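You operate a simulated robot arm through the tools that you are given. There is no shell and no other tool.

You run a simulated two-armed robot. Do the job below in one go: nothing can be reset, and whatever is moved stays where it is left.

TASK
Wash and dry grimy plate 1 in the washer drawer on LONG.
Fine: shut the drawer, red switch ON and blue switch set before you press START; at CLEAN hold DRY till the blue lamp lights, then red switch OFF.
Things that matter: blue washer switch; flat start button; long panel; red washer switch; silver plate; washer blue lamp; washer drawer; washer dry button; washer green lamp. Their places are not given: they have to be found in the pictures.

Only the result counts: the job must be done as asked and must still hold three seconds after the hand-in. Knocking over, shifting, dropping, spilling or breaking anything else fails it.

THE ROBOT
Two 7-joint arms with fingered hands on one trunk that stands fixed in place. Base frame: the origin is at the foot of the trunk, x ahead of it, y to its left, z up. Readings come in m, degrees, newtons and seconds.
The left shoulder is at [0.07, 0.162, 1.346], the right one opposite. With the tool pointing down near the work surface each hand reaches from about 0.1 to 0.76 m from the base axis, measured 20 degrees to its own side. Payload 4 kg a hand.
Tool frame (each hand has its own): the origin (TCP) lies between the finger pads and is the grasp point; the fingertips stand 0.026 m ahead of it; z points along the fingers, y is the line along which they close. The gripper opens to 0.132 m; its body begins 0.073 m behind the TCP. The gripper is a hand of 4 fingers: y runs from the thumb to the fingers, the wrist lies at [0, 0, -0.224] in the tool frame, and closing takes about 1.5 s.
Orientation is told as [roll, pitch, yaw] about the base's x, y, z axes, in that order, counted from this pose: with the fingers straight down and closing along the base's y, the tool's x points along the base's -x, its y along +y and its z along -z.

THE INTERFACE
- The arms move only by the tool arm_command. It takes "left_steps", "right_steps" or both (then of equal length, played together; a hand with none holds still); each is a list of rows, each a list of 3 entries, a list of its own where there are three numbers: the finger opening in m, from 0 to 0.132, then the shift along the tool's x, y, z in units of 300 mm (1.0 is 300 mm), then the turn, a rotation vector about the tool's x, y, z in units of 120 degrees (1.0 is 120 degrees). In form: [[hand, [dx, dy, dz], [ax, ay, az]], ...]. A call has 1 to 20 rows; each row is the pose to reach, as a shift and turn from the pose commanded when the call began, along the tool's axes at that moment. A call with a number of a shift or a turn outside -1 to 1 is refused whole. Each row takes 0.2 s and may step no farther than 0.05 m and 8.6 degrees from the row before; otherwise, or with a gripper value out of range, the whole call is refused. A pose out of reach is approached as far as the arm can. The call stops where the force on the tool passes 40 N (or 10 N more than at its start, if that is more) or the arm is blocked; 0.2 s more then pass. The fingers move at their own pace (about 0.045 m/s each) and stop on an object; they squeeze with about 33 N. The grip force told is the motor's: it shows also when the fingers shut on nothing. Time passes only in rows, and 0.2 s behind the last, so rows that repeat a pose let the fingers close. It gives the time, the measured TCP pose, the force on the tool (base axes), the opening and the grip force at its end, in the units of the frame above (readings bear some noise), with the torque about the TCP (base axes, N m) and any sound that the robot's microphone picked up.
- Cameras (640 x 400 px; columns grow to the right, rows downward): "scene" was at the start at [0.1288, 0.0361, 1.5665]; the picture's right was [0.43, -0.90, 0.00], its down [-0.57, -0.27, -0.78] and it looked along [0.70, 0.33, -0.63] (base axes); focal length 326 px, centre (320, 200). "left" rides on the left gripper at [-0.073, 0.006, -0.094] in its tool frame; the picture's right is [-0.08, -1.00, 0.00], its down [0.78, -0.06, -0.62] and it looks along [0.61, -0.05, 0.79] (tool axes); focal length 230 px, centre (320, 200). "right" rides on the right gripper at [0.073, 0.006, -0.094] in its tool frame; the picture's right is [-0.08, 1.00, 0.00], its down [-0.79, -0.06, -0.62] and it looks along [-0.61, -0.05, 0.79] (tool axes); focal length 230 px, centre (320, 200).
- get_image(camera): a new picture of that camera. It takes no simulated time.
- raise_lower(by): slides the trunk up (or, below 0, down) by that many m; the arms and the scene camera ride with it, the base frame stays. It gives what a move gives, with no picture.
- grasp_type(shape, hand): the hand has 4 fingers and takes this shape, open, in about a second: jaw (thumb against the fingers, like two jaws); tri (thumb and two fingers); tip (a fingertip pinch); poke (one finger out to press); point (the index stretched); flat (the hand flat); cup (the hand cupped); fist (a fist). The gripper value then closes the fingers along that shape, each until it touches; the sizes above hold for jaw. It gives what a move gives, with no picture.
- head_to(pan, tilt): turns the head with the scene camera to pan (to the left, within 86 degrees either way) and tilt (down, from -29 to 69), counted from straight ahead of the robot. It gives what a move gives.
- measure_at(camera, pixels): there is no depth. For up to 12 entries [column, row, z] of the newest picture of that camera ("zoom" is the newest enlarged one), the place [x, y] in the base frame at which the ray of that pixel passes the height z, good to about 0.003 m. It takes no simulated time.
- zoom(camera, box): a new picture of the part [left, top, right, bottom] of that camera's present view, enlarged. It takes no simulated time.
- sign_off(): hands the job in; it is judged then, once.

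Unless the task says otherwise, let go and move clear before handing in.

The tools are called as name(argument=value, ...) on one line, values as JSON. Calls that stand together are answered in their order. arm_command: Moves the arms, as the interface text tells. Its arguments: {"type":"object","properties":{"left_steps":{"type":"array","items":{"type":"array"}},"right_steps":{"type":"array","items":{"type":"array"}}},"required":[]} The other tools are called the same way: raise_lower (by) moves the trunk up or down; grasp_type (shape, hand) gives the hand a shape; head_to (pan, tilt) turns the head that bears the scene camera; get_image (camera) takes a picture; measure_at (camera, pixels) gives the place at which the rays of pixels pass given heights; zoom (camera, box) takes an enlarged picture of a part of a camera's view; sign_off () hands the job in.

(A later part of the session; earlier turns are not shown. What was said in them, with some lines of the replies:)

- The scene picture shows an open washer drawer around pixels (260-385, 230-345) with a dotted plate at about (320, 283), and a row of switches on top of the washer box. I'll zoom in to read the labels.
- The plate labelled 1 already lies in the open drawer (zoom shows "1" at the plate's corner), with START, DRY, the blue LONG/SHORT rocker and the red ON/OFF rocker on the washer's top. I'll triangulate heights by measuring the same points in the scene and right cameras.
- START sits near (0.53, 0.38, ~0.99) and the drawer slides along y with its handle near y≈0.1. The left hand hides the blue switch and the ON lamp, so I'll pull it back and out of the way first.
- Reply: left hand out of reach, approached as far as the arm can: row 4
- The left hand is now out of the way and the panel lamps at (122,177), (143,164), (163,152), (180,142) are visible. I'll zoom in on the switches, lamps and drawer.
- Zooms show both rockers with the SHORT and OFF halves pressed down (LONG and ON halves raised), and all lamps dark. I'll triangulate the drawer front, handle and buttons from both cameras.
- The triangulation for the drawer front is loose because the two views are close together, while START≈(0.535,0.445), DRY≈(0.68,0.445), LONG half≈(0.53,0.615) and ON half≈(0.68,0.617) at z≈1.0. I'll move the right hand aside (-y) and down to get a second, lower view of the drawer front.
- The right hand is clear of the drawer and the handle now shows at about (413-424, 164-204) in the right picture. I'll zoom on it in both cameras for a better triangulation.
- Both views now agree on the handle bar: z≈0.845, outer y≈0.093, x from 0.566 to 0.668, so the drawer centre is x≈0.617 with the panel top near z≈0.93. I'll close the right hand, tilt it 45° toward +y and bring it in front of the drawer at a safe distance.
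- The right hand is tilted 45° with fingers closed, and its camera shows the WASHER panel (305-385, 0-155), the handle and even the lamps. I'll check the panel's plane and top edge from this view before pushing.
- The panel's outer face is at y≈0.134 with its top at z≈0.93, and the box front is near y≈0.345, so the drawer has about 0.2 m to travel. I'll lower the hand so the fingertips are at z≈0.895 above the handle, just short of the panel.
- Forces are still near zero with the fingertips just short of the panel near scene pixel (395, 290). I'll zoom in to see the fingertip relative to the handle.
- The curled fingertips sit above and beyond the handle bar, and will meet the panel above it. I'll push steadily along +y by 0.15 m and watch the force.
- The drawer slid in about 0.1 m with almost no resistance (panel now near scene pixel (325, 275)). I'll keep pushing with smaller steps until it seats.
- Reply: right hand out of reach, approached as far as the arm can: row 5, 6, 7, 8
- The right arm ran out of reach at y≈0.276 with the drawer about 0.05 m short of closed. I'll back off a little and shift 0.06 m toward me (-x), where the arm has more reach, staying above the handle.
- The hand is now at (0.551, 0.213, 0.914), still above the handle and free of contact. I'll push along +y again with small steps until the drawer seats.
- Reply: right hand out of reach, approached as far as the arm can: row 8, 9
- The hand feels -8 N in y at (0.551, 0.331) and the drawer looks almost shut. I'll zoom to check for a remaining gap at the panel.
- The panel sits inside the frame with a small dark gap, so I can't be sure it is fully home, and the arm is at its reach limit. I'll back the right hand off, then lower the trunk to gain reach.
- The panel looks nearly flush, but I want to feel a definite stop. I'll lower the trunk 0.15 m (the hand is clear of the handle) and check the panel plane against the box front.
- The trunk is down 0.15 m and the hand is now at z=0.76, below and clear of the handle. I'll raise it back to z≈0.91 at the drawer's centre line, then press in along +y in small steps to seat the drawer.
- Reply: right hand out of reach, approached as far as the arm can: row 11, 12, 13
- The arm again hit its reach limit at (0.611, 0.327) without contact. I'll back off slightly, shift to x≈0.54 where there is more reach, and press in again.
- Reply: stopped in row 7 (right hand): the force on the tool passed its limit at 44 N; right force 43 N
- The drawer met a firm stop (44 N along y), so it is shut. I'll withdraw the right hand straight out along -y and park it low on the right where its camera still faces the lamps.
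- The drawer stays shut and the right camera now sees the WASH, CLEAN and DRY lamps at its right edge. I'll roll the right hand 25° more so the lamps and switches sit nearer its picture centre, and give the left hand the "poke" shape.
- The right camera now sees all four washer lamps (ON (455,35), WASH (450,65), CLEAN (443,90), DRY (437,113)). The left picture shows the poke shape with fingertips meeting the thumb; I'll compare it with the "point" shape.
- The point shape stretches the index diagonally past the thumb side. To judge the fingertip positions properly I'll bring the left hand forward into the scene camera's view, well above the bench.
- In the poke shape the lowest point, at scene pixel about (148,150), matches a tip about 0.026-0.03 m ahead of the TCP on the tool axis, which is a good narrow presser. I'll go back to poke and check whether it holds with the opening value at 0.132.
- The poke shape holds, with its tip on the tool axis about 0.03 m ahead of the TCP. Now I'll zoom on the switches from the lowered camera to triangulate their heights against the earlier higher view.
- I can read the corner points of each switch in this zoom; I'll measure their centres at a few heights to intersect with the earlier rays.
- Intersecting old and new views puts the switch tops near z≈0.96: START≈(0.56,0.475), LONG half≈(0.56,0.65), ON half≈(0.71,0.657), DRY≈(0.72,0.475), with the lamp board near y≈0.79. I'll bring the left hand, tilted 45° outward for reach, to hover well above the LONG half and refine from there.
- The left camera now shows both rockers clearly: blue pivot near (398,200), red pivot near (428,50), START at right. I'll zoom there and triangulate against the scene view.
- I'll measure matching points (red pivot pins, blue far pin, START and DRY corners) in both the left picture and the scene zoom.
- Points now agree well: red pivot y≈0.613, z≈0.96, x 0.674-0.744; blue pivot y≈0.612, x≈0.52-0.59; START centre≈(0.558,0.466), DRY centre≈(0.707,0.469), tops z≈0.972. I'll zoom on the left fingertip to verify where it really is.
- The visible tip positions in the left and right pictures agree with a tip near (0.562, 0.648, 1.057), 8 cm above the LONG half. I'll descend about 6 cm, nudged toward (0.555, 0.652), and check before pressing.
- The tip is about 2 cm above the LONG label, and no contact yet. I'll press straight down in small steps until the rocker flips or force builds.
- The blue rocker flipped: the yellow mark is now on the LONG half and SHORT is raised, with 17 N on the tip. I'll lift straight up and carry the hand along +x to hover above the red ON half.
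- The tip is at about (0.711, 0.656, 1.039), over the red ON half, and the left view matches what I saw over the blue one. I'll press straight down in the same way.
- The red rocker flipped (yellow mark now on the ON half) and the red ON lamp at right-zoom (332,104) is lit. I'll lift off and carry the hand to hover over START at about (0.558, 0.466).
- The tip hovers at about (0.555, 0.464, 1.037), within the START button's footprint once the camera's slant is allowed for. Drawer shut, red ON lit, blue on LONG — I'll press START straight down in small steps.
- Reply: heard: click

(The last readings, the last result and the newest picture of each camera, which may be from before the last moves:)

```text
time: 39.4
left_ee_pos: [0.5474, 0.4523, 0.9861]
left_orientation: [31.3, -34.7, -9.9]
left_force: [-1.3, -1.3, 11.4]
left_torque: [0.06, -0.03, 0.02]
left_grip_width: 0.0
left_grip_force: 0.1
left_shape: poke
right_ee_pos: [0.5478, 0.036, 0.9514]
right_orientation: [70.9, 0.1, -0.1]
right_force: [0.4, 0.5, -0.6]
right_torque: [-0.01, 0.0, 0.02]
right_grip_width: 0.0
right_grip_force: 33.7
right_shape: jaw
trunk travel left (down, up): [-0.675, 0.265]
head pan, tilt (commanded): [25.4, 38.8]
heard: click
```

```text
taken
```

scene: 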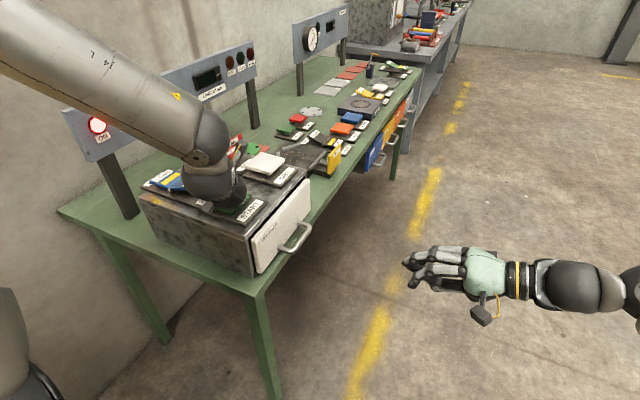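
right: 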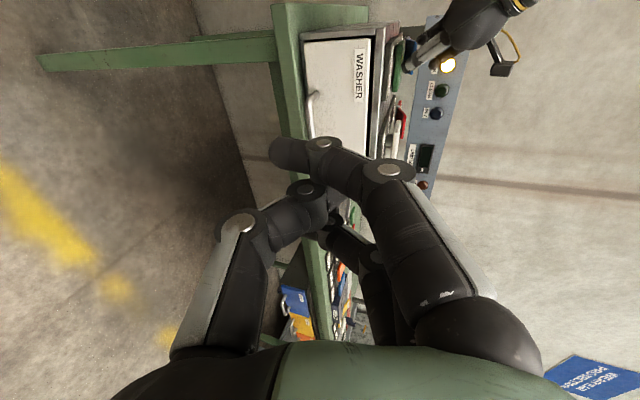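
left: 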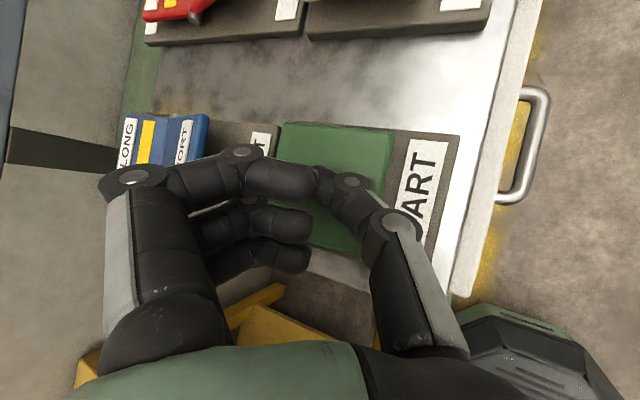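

A click was heard and the WASH lamp is lit yellow at right-picture (448,66). I'll release START, lift, and move to hover over the DRY button at about (0.707, 0.469) while the wash runs.

arm_command(left_steps=[[0.132, [-0.0753, 0.0568, -0.0943], [0, 0, 0]], [0.132, [-0.1506, 0.1135, -0.1886], [0, 0, 0]], [0.132, [-0.2524, 0.0988, -0.1161], [0, 0, 0]], [0.132, [-0.3543, 0.084, -0.0436], [0, 0, 0]], [0.132, [-0.4561, 0.0693, 0.0289], [0, 0, 0]], [0.132, [-0.5579, 0.0545, 0.1014], [0, 0, 0]]])

get_image(camera="left")

get_image(camera="scene")

zoom(camera="right", box=[370, 0, 530, 140])

```text
time: 40.8
left_ee_pos: [0.703, 0.4553, 1.06]
left_orientation: [31.0, -34.2, -9.6]
left_force: [0.1, 0.3, 0.3]
left_torque: [0.01, -0.03, 0.0]
left_grip_width: 0.0001
left_grip_force: 0.0
left_shape: poke
right_ee_pos: [0.5501, 0.0374, 0.9497]
right_orientation: [70.7, 0.3, -0.1]
right_force: [-0.2, 0.2, -0.1]
right_torque: [-0.01, 0.0, 0.0]
right_grip_width: 0.0
right_grip_force: 33.3
right_shape: jaw
trunk travel left (down, up): [-0.675, 0.265]
head pan, tilt (commanded): [25.4, 38.8]
```

```text
taken
```

left: 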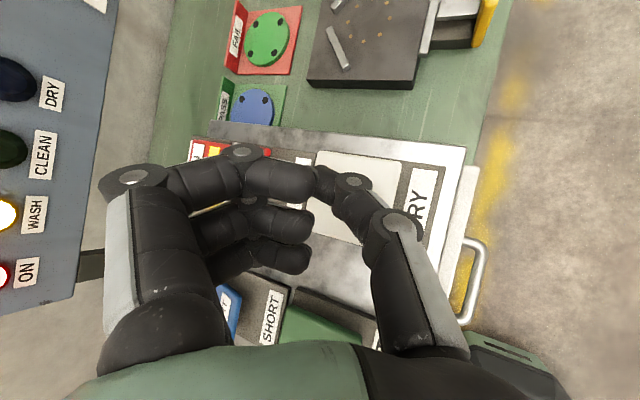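

```text
taken
```

scene: 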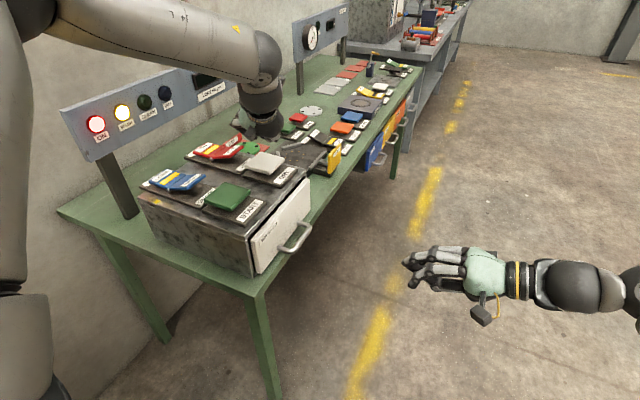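

```text
2.86 times, centred on (450, 70) of right
```

zoom: 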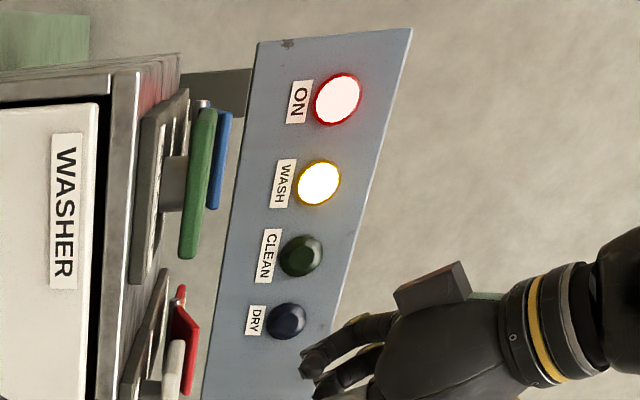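

ON and WASH lamps are lit, CLEAN and DRY dark, and the hand hovers over DRY with lamps in clear view. I'll hold still and wait for CLEAN.

arm_command(left_steps=[[0.132, [0, 0, 0], [0, 0, 0]], [0.132, [0, 0, 0], [0, 0, 0]], [0.132, [0, 0, 0], [0, 0, 0]], [0.132, [0, 0, 0], [0, 0, 0]], [0.132, [0, 0, 0], [0, 0, 0]], [0.132, [0, 0, 0], [0, 0, 0]], [0.132, [0, 0, 0], [0, 0, 0]], [0.132, [0, 0, 0], [0, 0, 0]], [0.132, [0, 0, 0], [0, 0, 0]], [0.132, [0, 0, 0], [0, 0, 0]]])

get_image(camera="scene")

```text
time: 43.0
left_ee_pos: [0.7002, 0.4541, 1.0605]
left_orientation: [30.9, -34.5, -9.6]
left_force: [0.3, 0.0, 0.2]
left_torque: [-0.05, 0.02, -0.01]
left_grip_width: 0.0
left_grip_force: 0.0
left_shape: poke
right_ee_pos: [0.5484, 0.0363, 0.9515]
right_orientation: [70.8, 0.1, 0.0]
right_force: [-0.4, 0.7, -0.8]
right_torque: [0.02, 0.03, 0.02]
right_grip_width: 0.0001
right_grip_force: 32.7
right_shape: jaw
trunk travel left (down, up): [-0.675, 0.265]
head pan, tilt (commanded): [25.4, 38.8]
```

```text
taken
```

scene: 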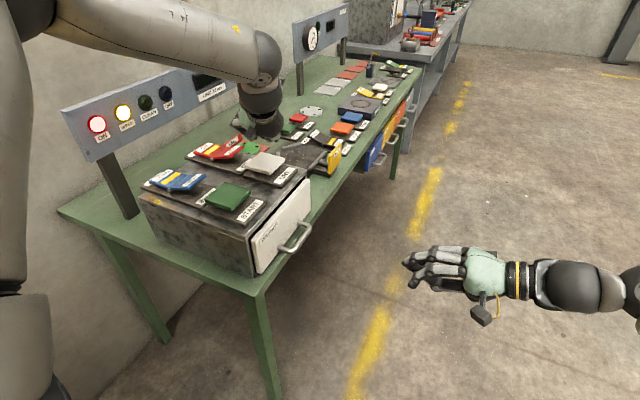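

WASH (123,112) is still lit and CLEAN (145,102) dark, so the cycle is still running. I'll keep waiting in short holds.

arm_command(left_steps=[[0.132, [0, 0, 0], [0, 0, 0]], [0.132, [0, 0, 0], [0, 0, 0]], [0.132, [0, 0, 0], [0, 0, 0]], [0.132, [0, 0, 0], [0, 0, 0]], [0.132, [0, 0, 0], [0, 0, 0]], [0.132, [0, 0, 0], [0, 0, 0]], [0.132, [0, 0, 0], [0, 0, 0]], [0.132, [0, 0, 0], [0, 0, 0]], [0.132, [0, 0, 0], [0, 0, 0]], [0.132, [0, 0, 0], [0, 0, 0]], [0.132, [0, 0, 0], [0, 0, 0]], [0.132, [0, 0, 0], [0, 0, 0]]])

get_image(camera="scene")

```text
time: 45.5
left_ee_pos: [0.7004, 0.4561, 1.0607]
left_orientation: [31.0, -34.5, -9.7]
left_force: [0.5, 0.0, -0.2]
left_torque: [-0.01, -0.01, -0.02]
left_grip_width: 0.0002
left_grip_force: 0.1
left_shape: poke
right_ee_pos: [0.5471, 0.037, 0.9508]
right_orientation: [70.8, 0.1, -0.1]
right_force: [0.3, 0.6, -0.4]
right_torque: [-0.02, -0.02, 0.0]
right_grip_width: 0.0001
right_grip_force: 33.0
right_shape: jaw
trunk travel left (down, up): [-0.675, 0.265]
head pan, tilt (commanded): [25.4, 38.8]
```

```text
taken
```

scene: 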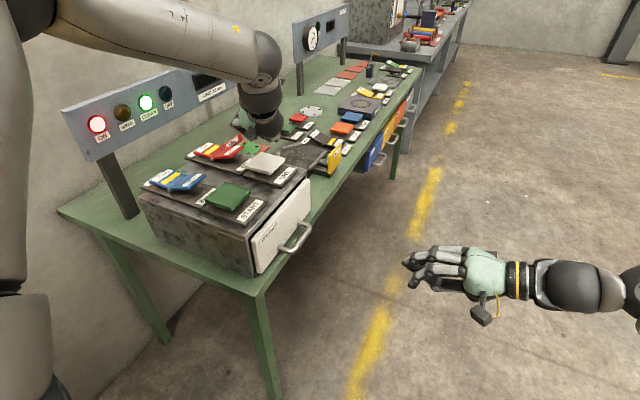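

The green CLEAN lamp at (145,102) is lit and WASH is out. I'll press DRY straight down now, the same depth that worked for START.

arm_command(left_steps=[[0.132, [0.0565, -0.0426, 0.0707], [0, 0, 0]], [0.132, [0.0941, -0.071, 0.1179], [0, 0, 0]], [0.132, [0.1092, -0.0823, 0.1367], [0, 0, 0]], [0.132, [0.1205, -0.0908, 0.1508], [0, 0, 0]], [0.132, [0.1318, -0.0993, 0.165], [0, 0, 0]], [0.132, [0.1412, -0.1064, 0.1768], [0, 0, 0]], [0.132, [0.1506, -0.1135, 0.1886], [0, 0, 0]]])

get_image(camera="scene")

get_image(camera="right")

get_image(camera="left")

```text
time: 47.1
left_ee_pos: [0.6992, 0.4571, 0.9878]
left_orientation: [31.3, -34.7, -9.8]
left_force: [0.8, -0.1, 10.7]
left_torque: [0.06, -0.07, -0.02]
left_grip_width: 0.0
left_grip_force: 0.0
left_shape: poke
right_ee_pos: [0.5475, 0.036, 0.9521]
right_orientation: [70.9, 0.1, 0.0]
right_force: [-0.4, 0.4, -0.2]
right_torque: [0.0, -0.02, 0.01]
right_grip_width: 0.0
right_grip_force: 33.1
right_shape: jaw
trunk travel left (down, up): [-0.675, 0.265]
head pan, tilt (commanded): [25.4, 38.8]
heard: click
```

```text
taken
```

scene: 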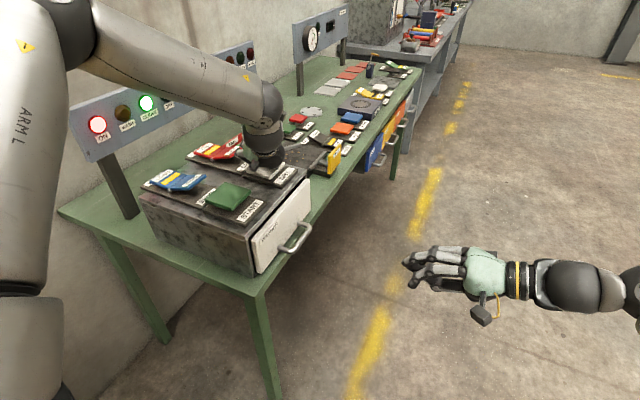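

```text
taken
```

right: 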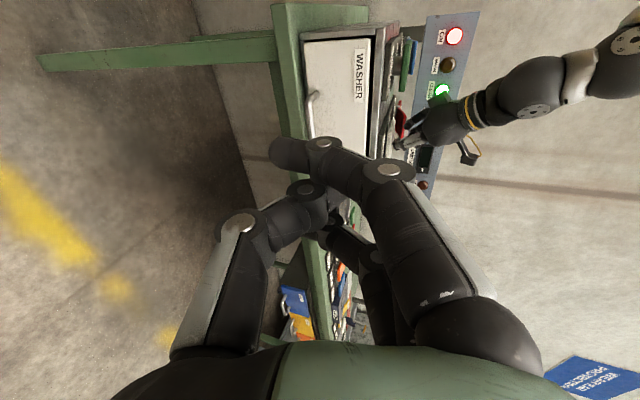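

```text
taken
```

left: 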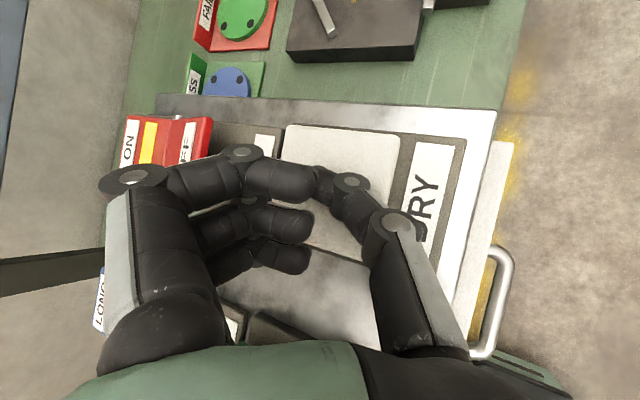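

A click was heard and DRY is held at about 11 N, but the arm now covers the blue lamp. I'll zoom both cameras to see whether any of the blue lamp is still visible.

zoom(camera="scene", box=[80, 70, 200, 150])

zoom(camera="right", box=[380, 60, 500, 180])

```text
5.00 times, centred on (140, 110) of scene
```

zoom: 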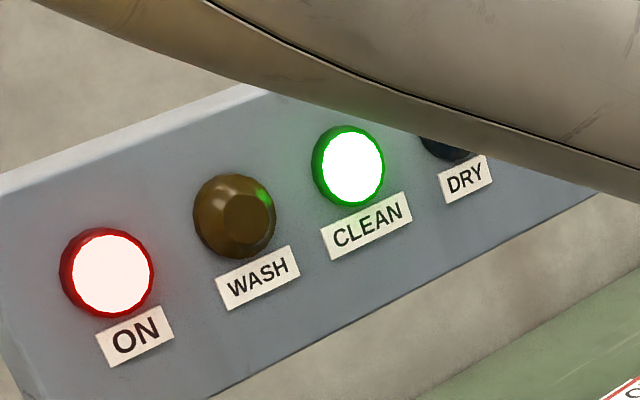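

```text
3.33 times, centred on (440, 120) of right
```

zoom: 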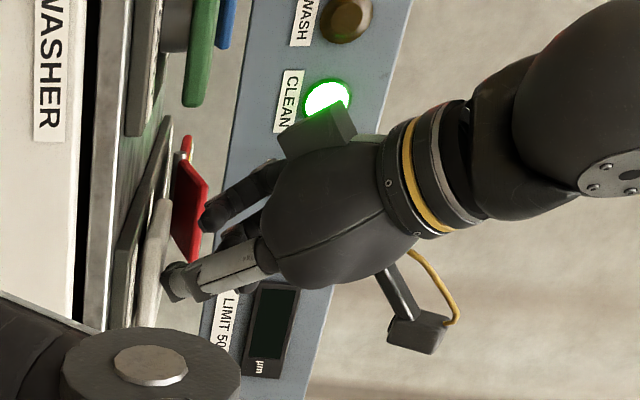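

A sliver of the DRY lamp is visible at zoom (445,148), still dark. I'll keep holding the button in short intervals and watch that sliver.

arm_command(left_steps=[[0.132, [0, 0, 0], [0, 0, 0]], [0.132, [0, 0, 0], [0, 0, 0]], [0.132, [0, 0, 0], [0, 0, 0]], [0.132, [0, 0, 0], [0, 0, 0]], [0.132, [0, 0, 0], [0, 0, 0]], [0.132, [0, 0, 0], [0, 0, 0]], [0.132, [0, 0, 0], [0, 0, 0]]])

zoom(camera="scene", box=[80, 70, 200, 150])

```text
time: 48.8
left_ee_pos: [0.6973, 0.4567, 0.9863]
left_orientation: [31.2, -34.5, -9.8]
left_force: [4.7, 0.6, 20.3]
left_torque: [0.09, -0.37, -0.11]
left_grip_width: 0.0
left_grip_force: 0.1
left_shape: poke
right_ee_pos: [0.5462, 0.0361, 0.9515]
right_orientation: [70.9, 0.0, -0.1]
right_force: [0.0, 0.0, 0.6]
right_torque: [0.01, 0.03, -0.01]
right_grip_width: 0.0
right_grip_force: 32.9
right_shape: jaw
trunk travel left (down, up): [-0.675, 0.265]
head pan, tilt (commanded): [25.4, 38.8]
```

```text
5.00 times, centred on (140, 110) of scene
```

zoom: 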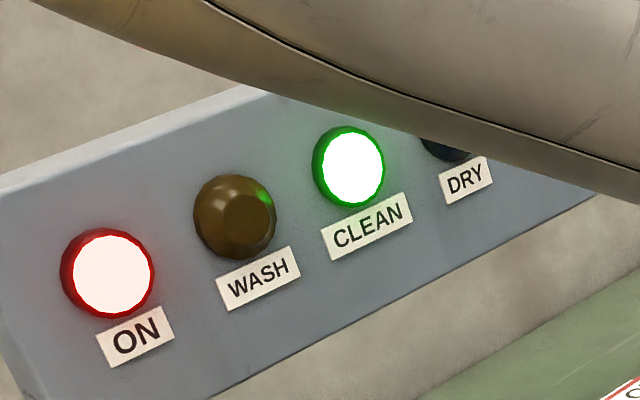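

DRY is still held at 20 N and the blue lamp sliver is still dark. I'll continue holding.

arm_command(left_steps=[[0.132, [0, 0, 0], [0, 0, 0]], [0.132, [0, 0, 0], [0, 0, 0]], [0.132, [0, 0, 0], [0, 0, 0]], [0.132, [0, 0, 0], [0, 0, 0]], [0.132, [0, 0, 0], [0, 0, 0]], [0.132, [0, 0, 0], [0, 0, 0]], [0.132, [0, 0, 0], [0, 0, 0]]])

zoom(camera="scene", box=[80, 70, 200, 150])

```text
time: 50.4
left_ee_pos: [0.6966, 0.457, 0.9859]
left_orientation: [31.2, -34.5, -9.8]
left_force: [5.8, 0.9, 20.7]
left_torque: [0.18, -0.32, -0.03]
left_grip_width: 0.0
left_grip_force: 0.0
left_shape: poke
right_ee_pos: [0.5463, 0.0344, 0.9504]
right_orientation: [70.9, 0.0, -0.2]
right_force: [0.0, -0.7, -0.3]
right_torque: [0.0, -0.02, -0.01]
right_grip_width: 0.0
right_grip_force: 33.2
right_shape: jaw
trunk travel left (down, up): [-0.675, 0.265]
head pan, tilt (commanded): [25.4, 38.8]
```

```text
5.00 times, centred on (140, 110) of scene
```

zoom: 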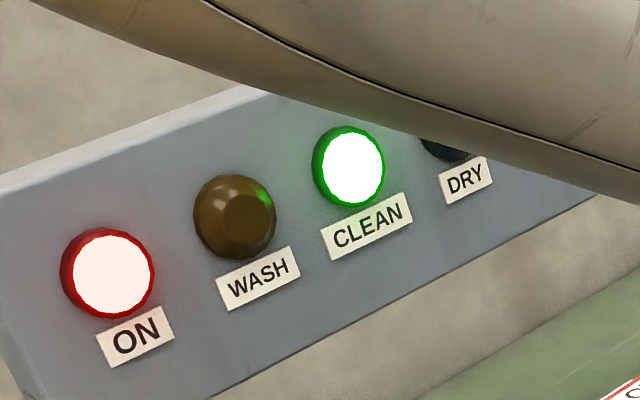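

Still no blue glow at zoom (445,148) after about 3.5 s of holding; force on the button is steady at 21 N. I'll keep holding.

arm_command(left_steps=[[0.132, [0, 0, 0], [0, 0, 0]], [0.132, [0, 0, 0], [0, 0, 0]], [0.132, [0, 0, 0], [0, 0, 0]], [0.132, [0, 0, 0], [0, 0, 0]], [0.132, [0, 0, 0], [0, 0, 0]], [0.132, [0, 0, 0], [0, 0, 0]], [0.132, [0, 0, 0], [0, 0, 0]]])

zoom(camera="scene", box=[80, 70, 200, 150])

zoom(camera="right", box=[380, 60, 500, 180])

```text
time: 52.0
left_ee_pos: [0.6972, 0.4567, 0.9864]
left_orientation: [31.1, -34.6, -9.8]
left_force: [5.8, 1.1, 20.3]
left_torque: [0.2, -0.35, -0.03]
left_grip_width: 0.0001
left_grip_force: 0.1
left_shape: poke
right_ee_pos: [0.5468, 0.0354, 0.9532]
right_orientation: [70.9, 0.1, -0.1]
right_force: [-0.4, -0.1, 0.0]
right_torque: [0.01, -0.02, 0.03]
right_grip_width: 0.0
right_grip_force: 33.1
right_shape: jaw
trunk travel left (down, up): [-0.675, 0.265]
head pan, tilt (commanded): [25.4, 38.8]
```

```text
5.00 times, centred on (140, 110) of scene
```

zoom: 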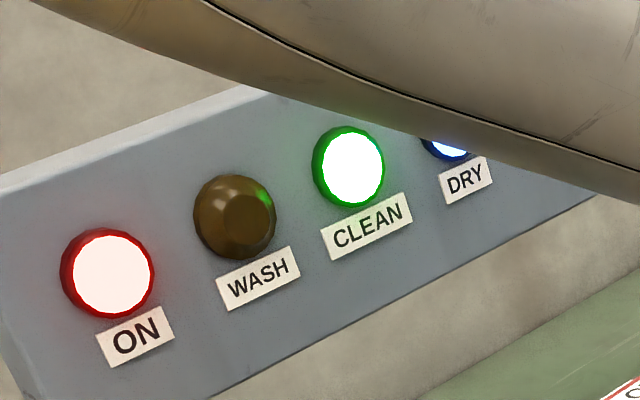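

```text
3.33 times, centred on (440, 120) of right
```

zoom: 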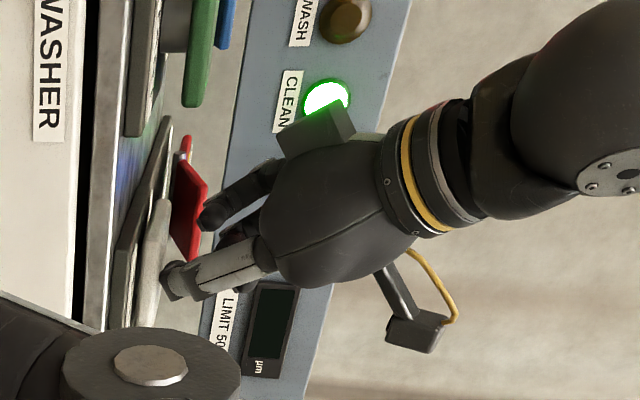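

The blue DRY lamp sliver at zoom (447,150) is now lit. I'll release DRY, lift straight up and move +y to hover over the raised red OFF half at about (0.709, 0.573).

arm_command(left_steps=[[0.132, [-0.0753, 0.0568, -0.0943], [0, 0, 0]], [0.132, [-0.1506, 0.1135, -0.1886], [0, 0, 0]], [0.132, [-0.1329, 0.2199, -0.1386], [0, 0, 0]], [0.132, [-0.1153, 0.3264, -0.0886], [0, 0, 0]], [0.132, [-0.0976, 0.4328, -0.0386], [0, 0, 0]], [0.132, [-0.0976, 0.4328, -0.0386], [0, 0, 0]]])

get_image(camera="scene")

get_image(camera="left")

zoom(camera="right", box=[370, 0, 530, 140])

```text
time: 53.4
left_ee_pos: [0.6984, 0.5683, 1.0635]
left_orientation: [30.9, -34.4, -9.8]
left_force: [-1.4, -0.2, 0.1]
left_torque: [0.0, -0.02, 0.01]
left_grip_width: 0.0
left_grip_force: 0.3
left_shape: poke
right_ee_pos: [0.5483, 0.0358, 0.9506]
right_orientation: [70.8, 0.1, 0.0]
right_force: [-0.1, -0.3, -0.3]
right_torque: [-0.02, 0.0, 0.01]
right_grip_width: 0.0
right_grip_force: 33.1
right_shape: jaw
trunk travel left (down, up): [-0.675, 0.265]
head pan, tilt (commanded): [25.4, 38.8]
```

```text
taken
```

scene: 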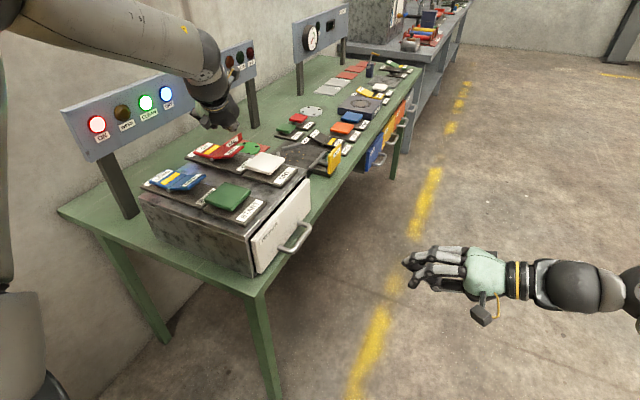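

```text
taken
```

left: 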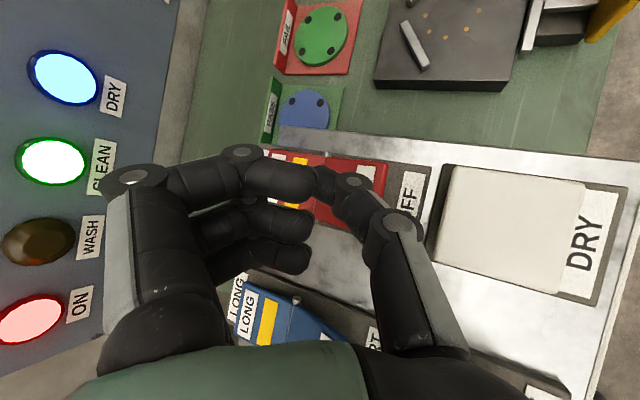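

```text
2.86 times, centred on (450, 70) of right
```

zoom: 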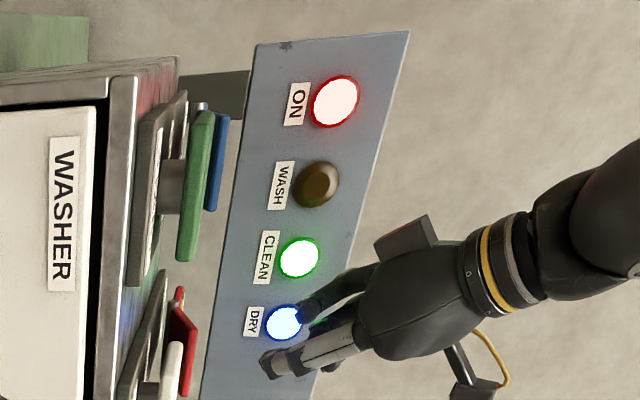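

All of ON, CLEAN and DRY lamps are lit, and the tip is at about (0.707, 0.579, 1.038) above the raised OFF half. I'll press straight down, nudged 8 mm outward, to flip the red switch OFF.

arm_command(left_steps=[[0.132, [0.0527, -0.0664, 0.0594], [0, 0, 0]], [0.132, [0.0809, -0.0877, 0.0948], [0, 0, 0]], [0.132, [0.0998, -0.1018, 0.1183], [0, 0, 0]], [0.132, [0.1111, -0.1104, 0.1325], [0, 0, 0]], [0.132, [0.1224, -0.1189, 0.1466], [0, 0, 0]], [0.132, [0.1337, -0.1274, 0.1608], [0, 0, 0]], [0.132, [0.145, -0.1359, 0.1749], [0, 0, 0]], [0.132, [0.1525, -0.1416, 0.1843], [0, 0, 0]]])

get_image(camera="scene")

get_image(camera="left")

get_image(camera="right")

```text
time: 55.1
left_ee_pos: [0.6978, 0.5572, 0.9888]
left_orientation: [31.5, -34.9, -10.0]
left_force: [3.3, 0.8, 21.9]
left_torque: [0.19, -0.31, -0.01]
left_grip_width: 0.0
left_grip_force: 0.1
left_shape: poke
right_ee_pos: [0.5456, 0.0355, 0.9539]
right_orientation: [70.9, 0.0, -0.1]
right_force: [-0.7, -1.0, -0.1]
right_torque: [0.03, 0.0, -0.01]
right_grip_width: 0.0001
right_grip_force: 33.2
right_shape: jaw
trunk travel left (down, up): [-0.675, 0.265]
head pan, tilt (commanded): [25.4, 38.8]
```

```text
taken
```

scene: 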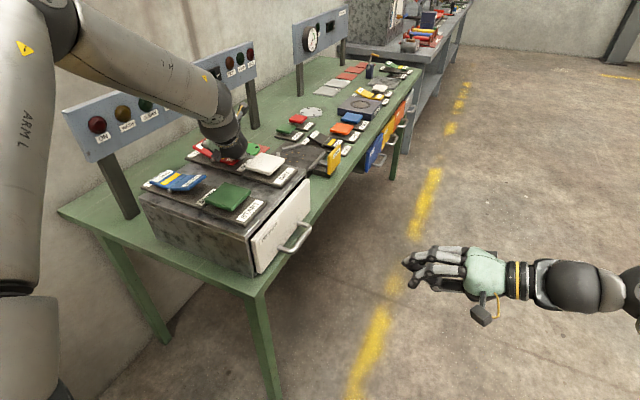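

```text
taken
```

left: 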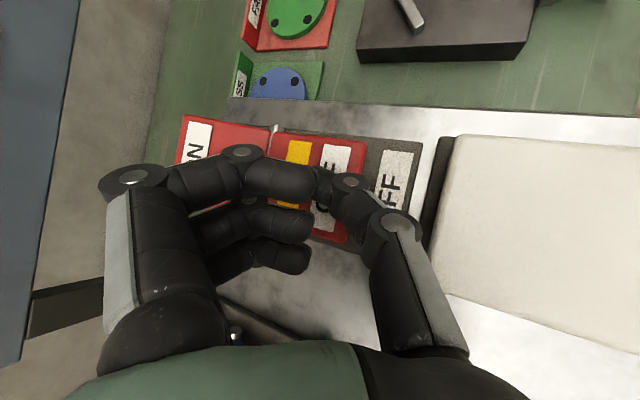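

```text
taken
```

right: 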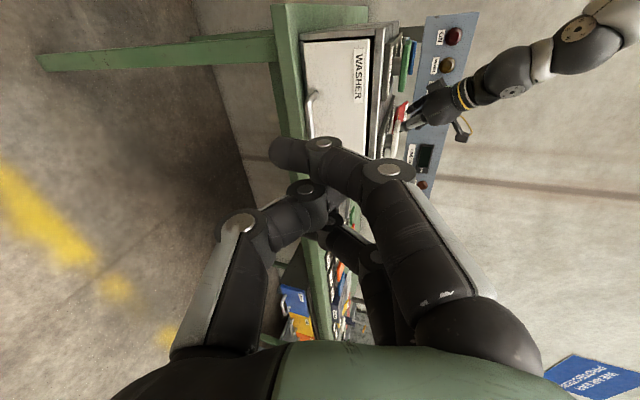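

The red rocker flipped to OFF (yellow mark back on OFF half) and all lamps are dark. I'll lift straight up and draw the left hand back clear of the bench, then check everything.

arm_command(left_steps=[[0.132, [-0.0753, 0.0568, -0.0943], [0, 0, 0]], [0.132, [-0.1563, 0.1178, -0.1956], [0, 0, 0]], [0.132, [-0.0762, 0.0912, -0.3229], [0, 0, 0]], [0.132, [0.0039, 0.0646, -0.4502], [0, 0, 0]], [0.132, [0.084, 0.038, -0.5775], [0, 0, 0]], [0.132, [0.1641, 0.0114, -0.7048], [0, 0, 0]], [0.132, [0.2444, -0.0152, -0.8323], [0, 0, 0]]])

get_image(camera="scene")

get_image(camera="left")

zoom(camera="right", box=[300, 0, 530, 150])

```text
time: 56.8
left_ee_pos: [0.4921, 0.4587, 1.1144]
left_orientation: [31.1, -34.6, -9.8]
left_force: [-0.1, -0.4, 0.5]
left_torque: [-0.01, 0.02, 0.01]
left_grip_width: 0.0
left_grip_force: 0.0
left_shape: poke
right_ee_pos: [0.5464, 0.0363, 0.9539]
right_orientation: [70.7, 0.0, -0.1]
right_force: [-2.0, 0.1, -0.3]
right_torque: [-0.03, -0.02, -0.01]
right_grip_width: 0.0001
right_grip_force: 33.0
right_shape: jaw
trunk travel left (down, up): [-0.675, 0.265]
head pan, tilt (commanded): [25.4, 38.8]
```

```text
taken
```

scene: 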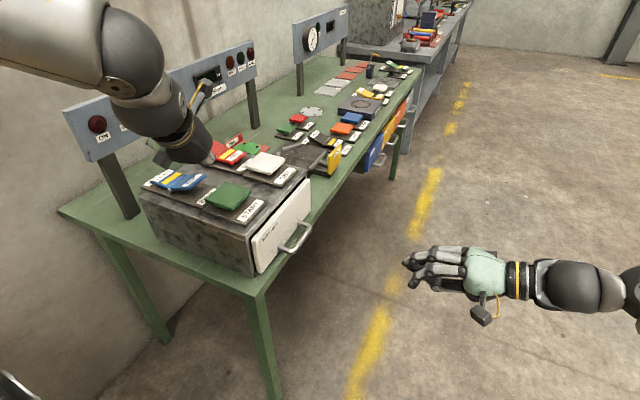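

```text
taken
```

left: 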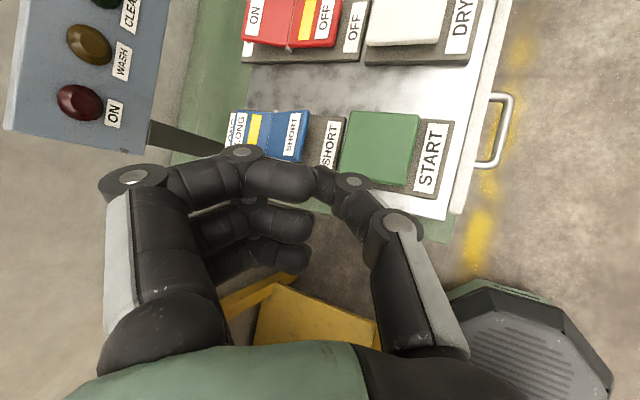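

```text
2.67 times, centred on (415, 75) of right
```

zoom: 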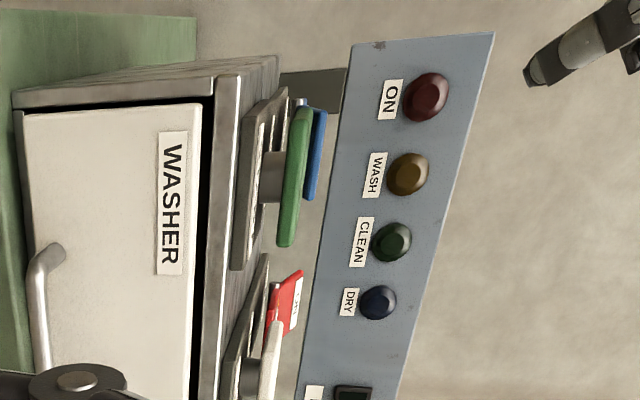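

Red is OFF, blue stays on LONG, the drawer is shut and all lamps are dark. I'll draw the left hand a bit further back and take a last close look before handing in.

arm_command(left_steps=[[0.132, [0.0896, 0.033, -0.0989], [0, 0, 0]], [0.132, [0.1791, 0.066, -0.1978], [0, 0, 0]], [0.132, [0.2687, 0.099, -0.2967], [0, 0, 0]], [0.132, [0.2687, 0.099, -0.2967], [0, 0, 0]]])

zoom(camera="scene", box=[130, 130, 330, 270])

get_image(camera="scene")

```text
time: 57.8
left_ee_pos: [0.3892, 0.4773, 1.1616]
left_orientation: [30.9, -34.4, -9.8]
left_force: [0.1, -0.4, 0.2]
left_torque: [0.02, 0.0, 0.0]
left_grip_width: 0.0
left_grip_force: 0.0
left_shape: poke
left hand out of reach, approached as far as the arm can: row 2, 3, 4
right_ee_pos: [0.5456, 0.0357, 0.9525]
right_orientation: [70.8, 0.0, -0.1]
right_force: [0.2, 0.0, -0.3]
right_torque: [0.01, 0.02, -0.06]
right_grip_width: 0.0001
right_grip_force: 33.3
right_shape: jaw
trunk travel left (down, up): [-0.675, 0.265]
head pan, tilt (commanded): [25.4, 38.8]
```

```text
2.86 times, centred on (230, 200) of scene
```

zoom: 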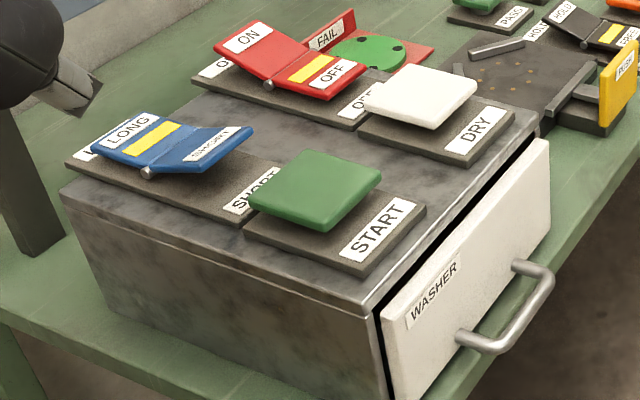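

```text
taken
```

scene: 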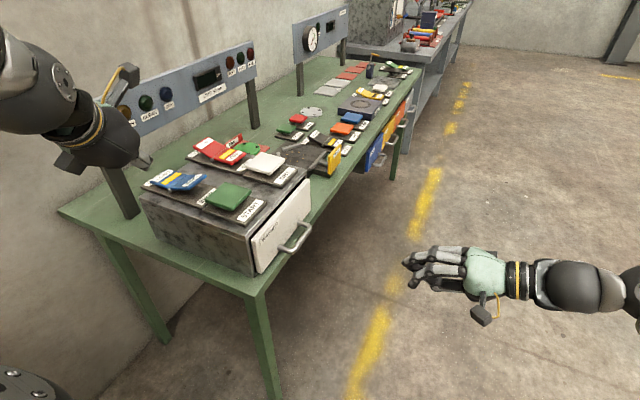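

The last pictures show the drawer shut, the blue rocker on LONG and the red rocker on OFF. START and DRY are released, the lamps I can see are dark, and both hands are clear. The wash ran through to CLEAN, and I held DRY until the blue lamp lit, so I'm handing in.

sign_off()

```text
The job is handed in.
```

Plate 1 has been washed on LONG and dried, and the job is handed in; the result has not been reported back to me.

- **Setup:** I shut the drawer to a firm stop, set the blue switch to LONG and turned the red switch ON before pressing START.
- **Wash and dry:** START clicked and the WASH lamp lit. At CLEAN I held DRY for about five seconds until the blue lamp lit.
- **Finish:** I turned the red switch OFF and all the lamps went dark. The drawer is shut with the plate still inside. I did not open it to look at the plate, so clean and dry is judged from the lamps alone.

Both hands are clear of the bench, and the pictures show nothing else moved.
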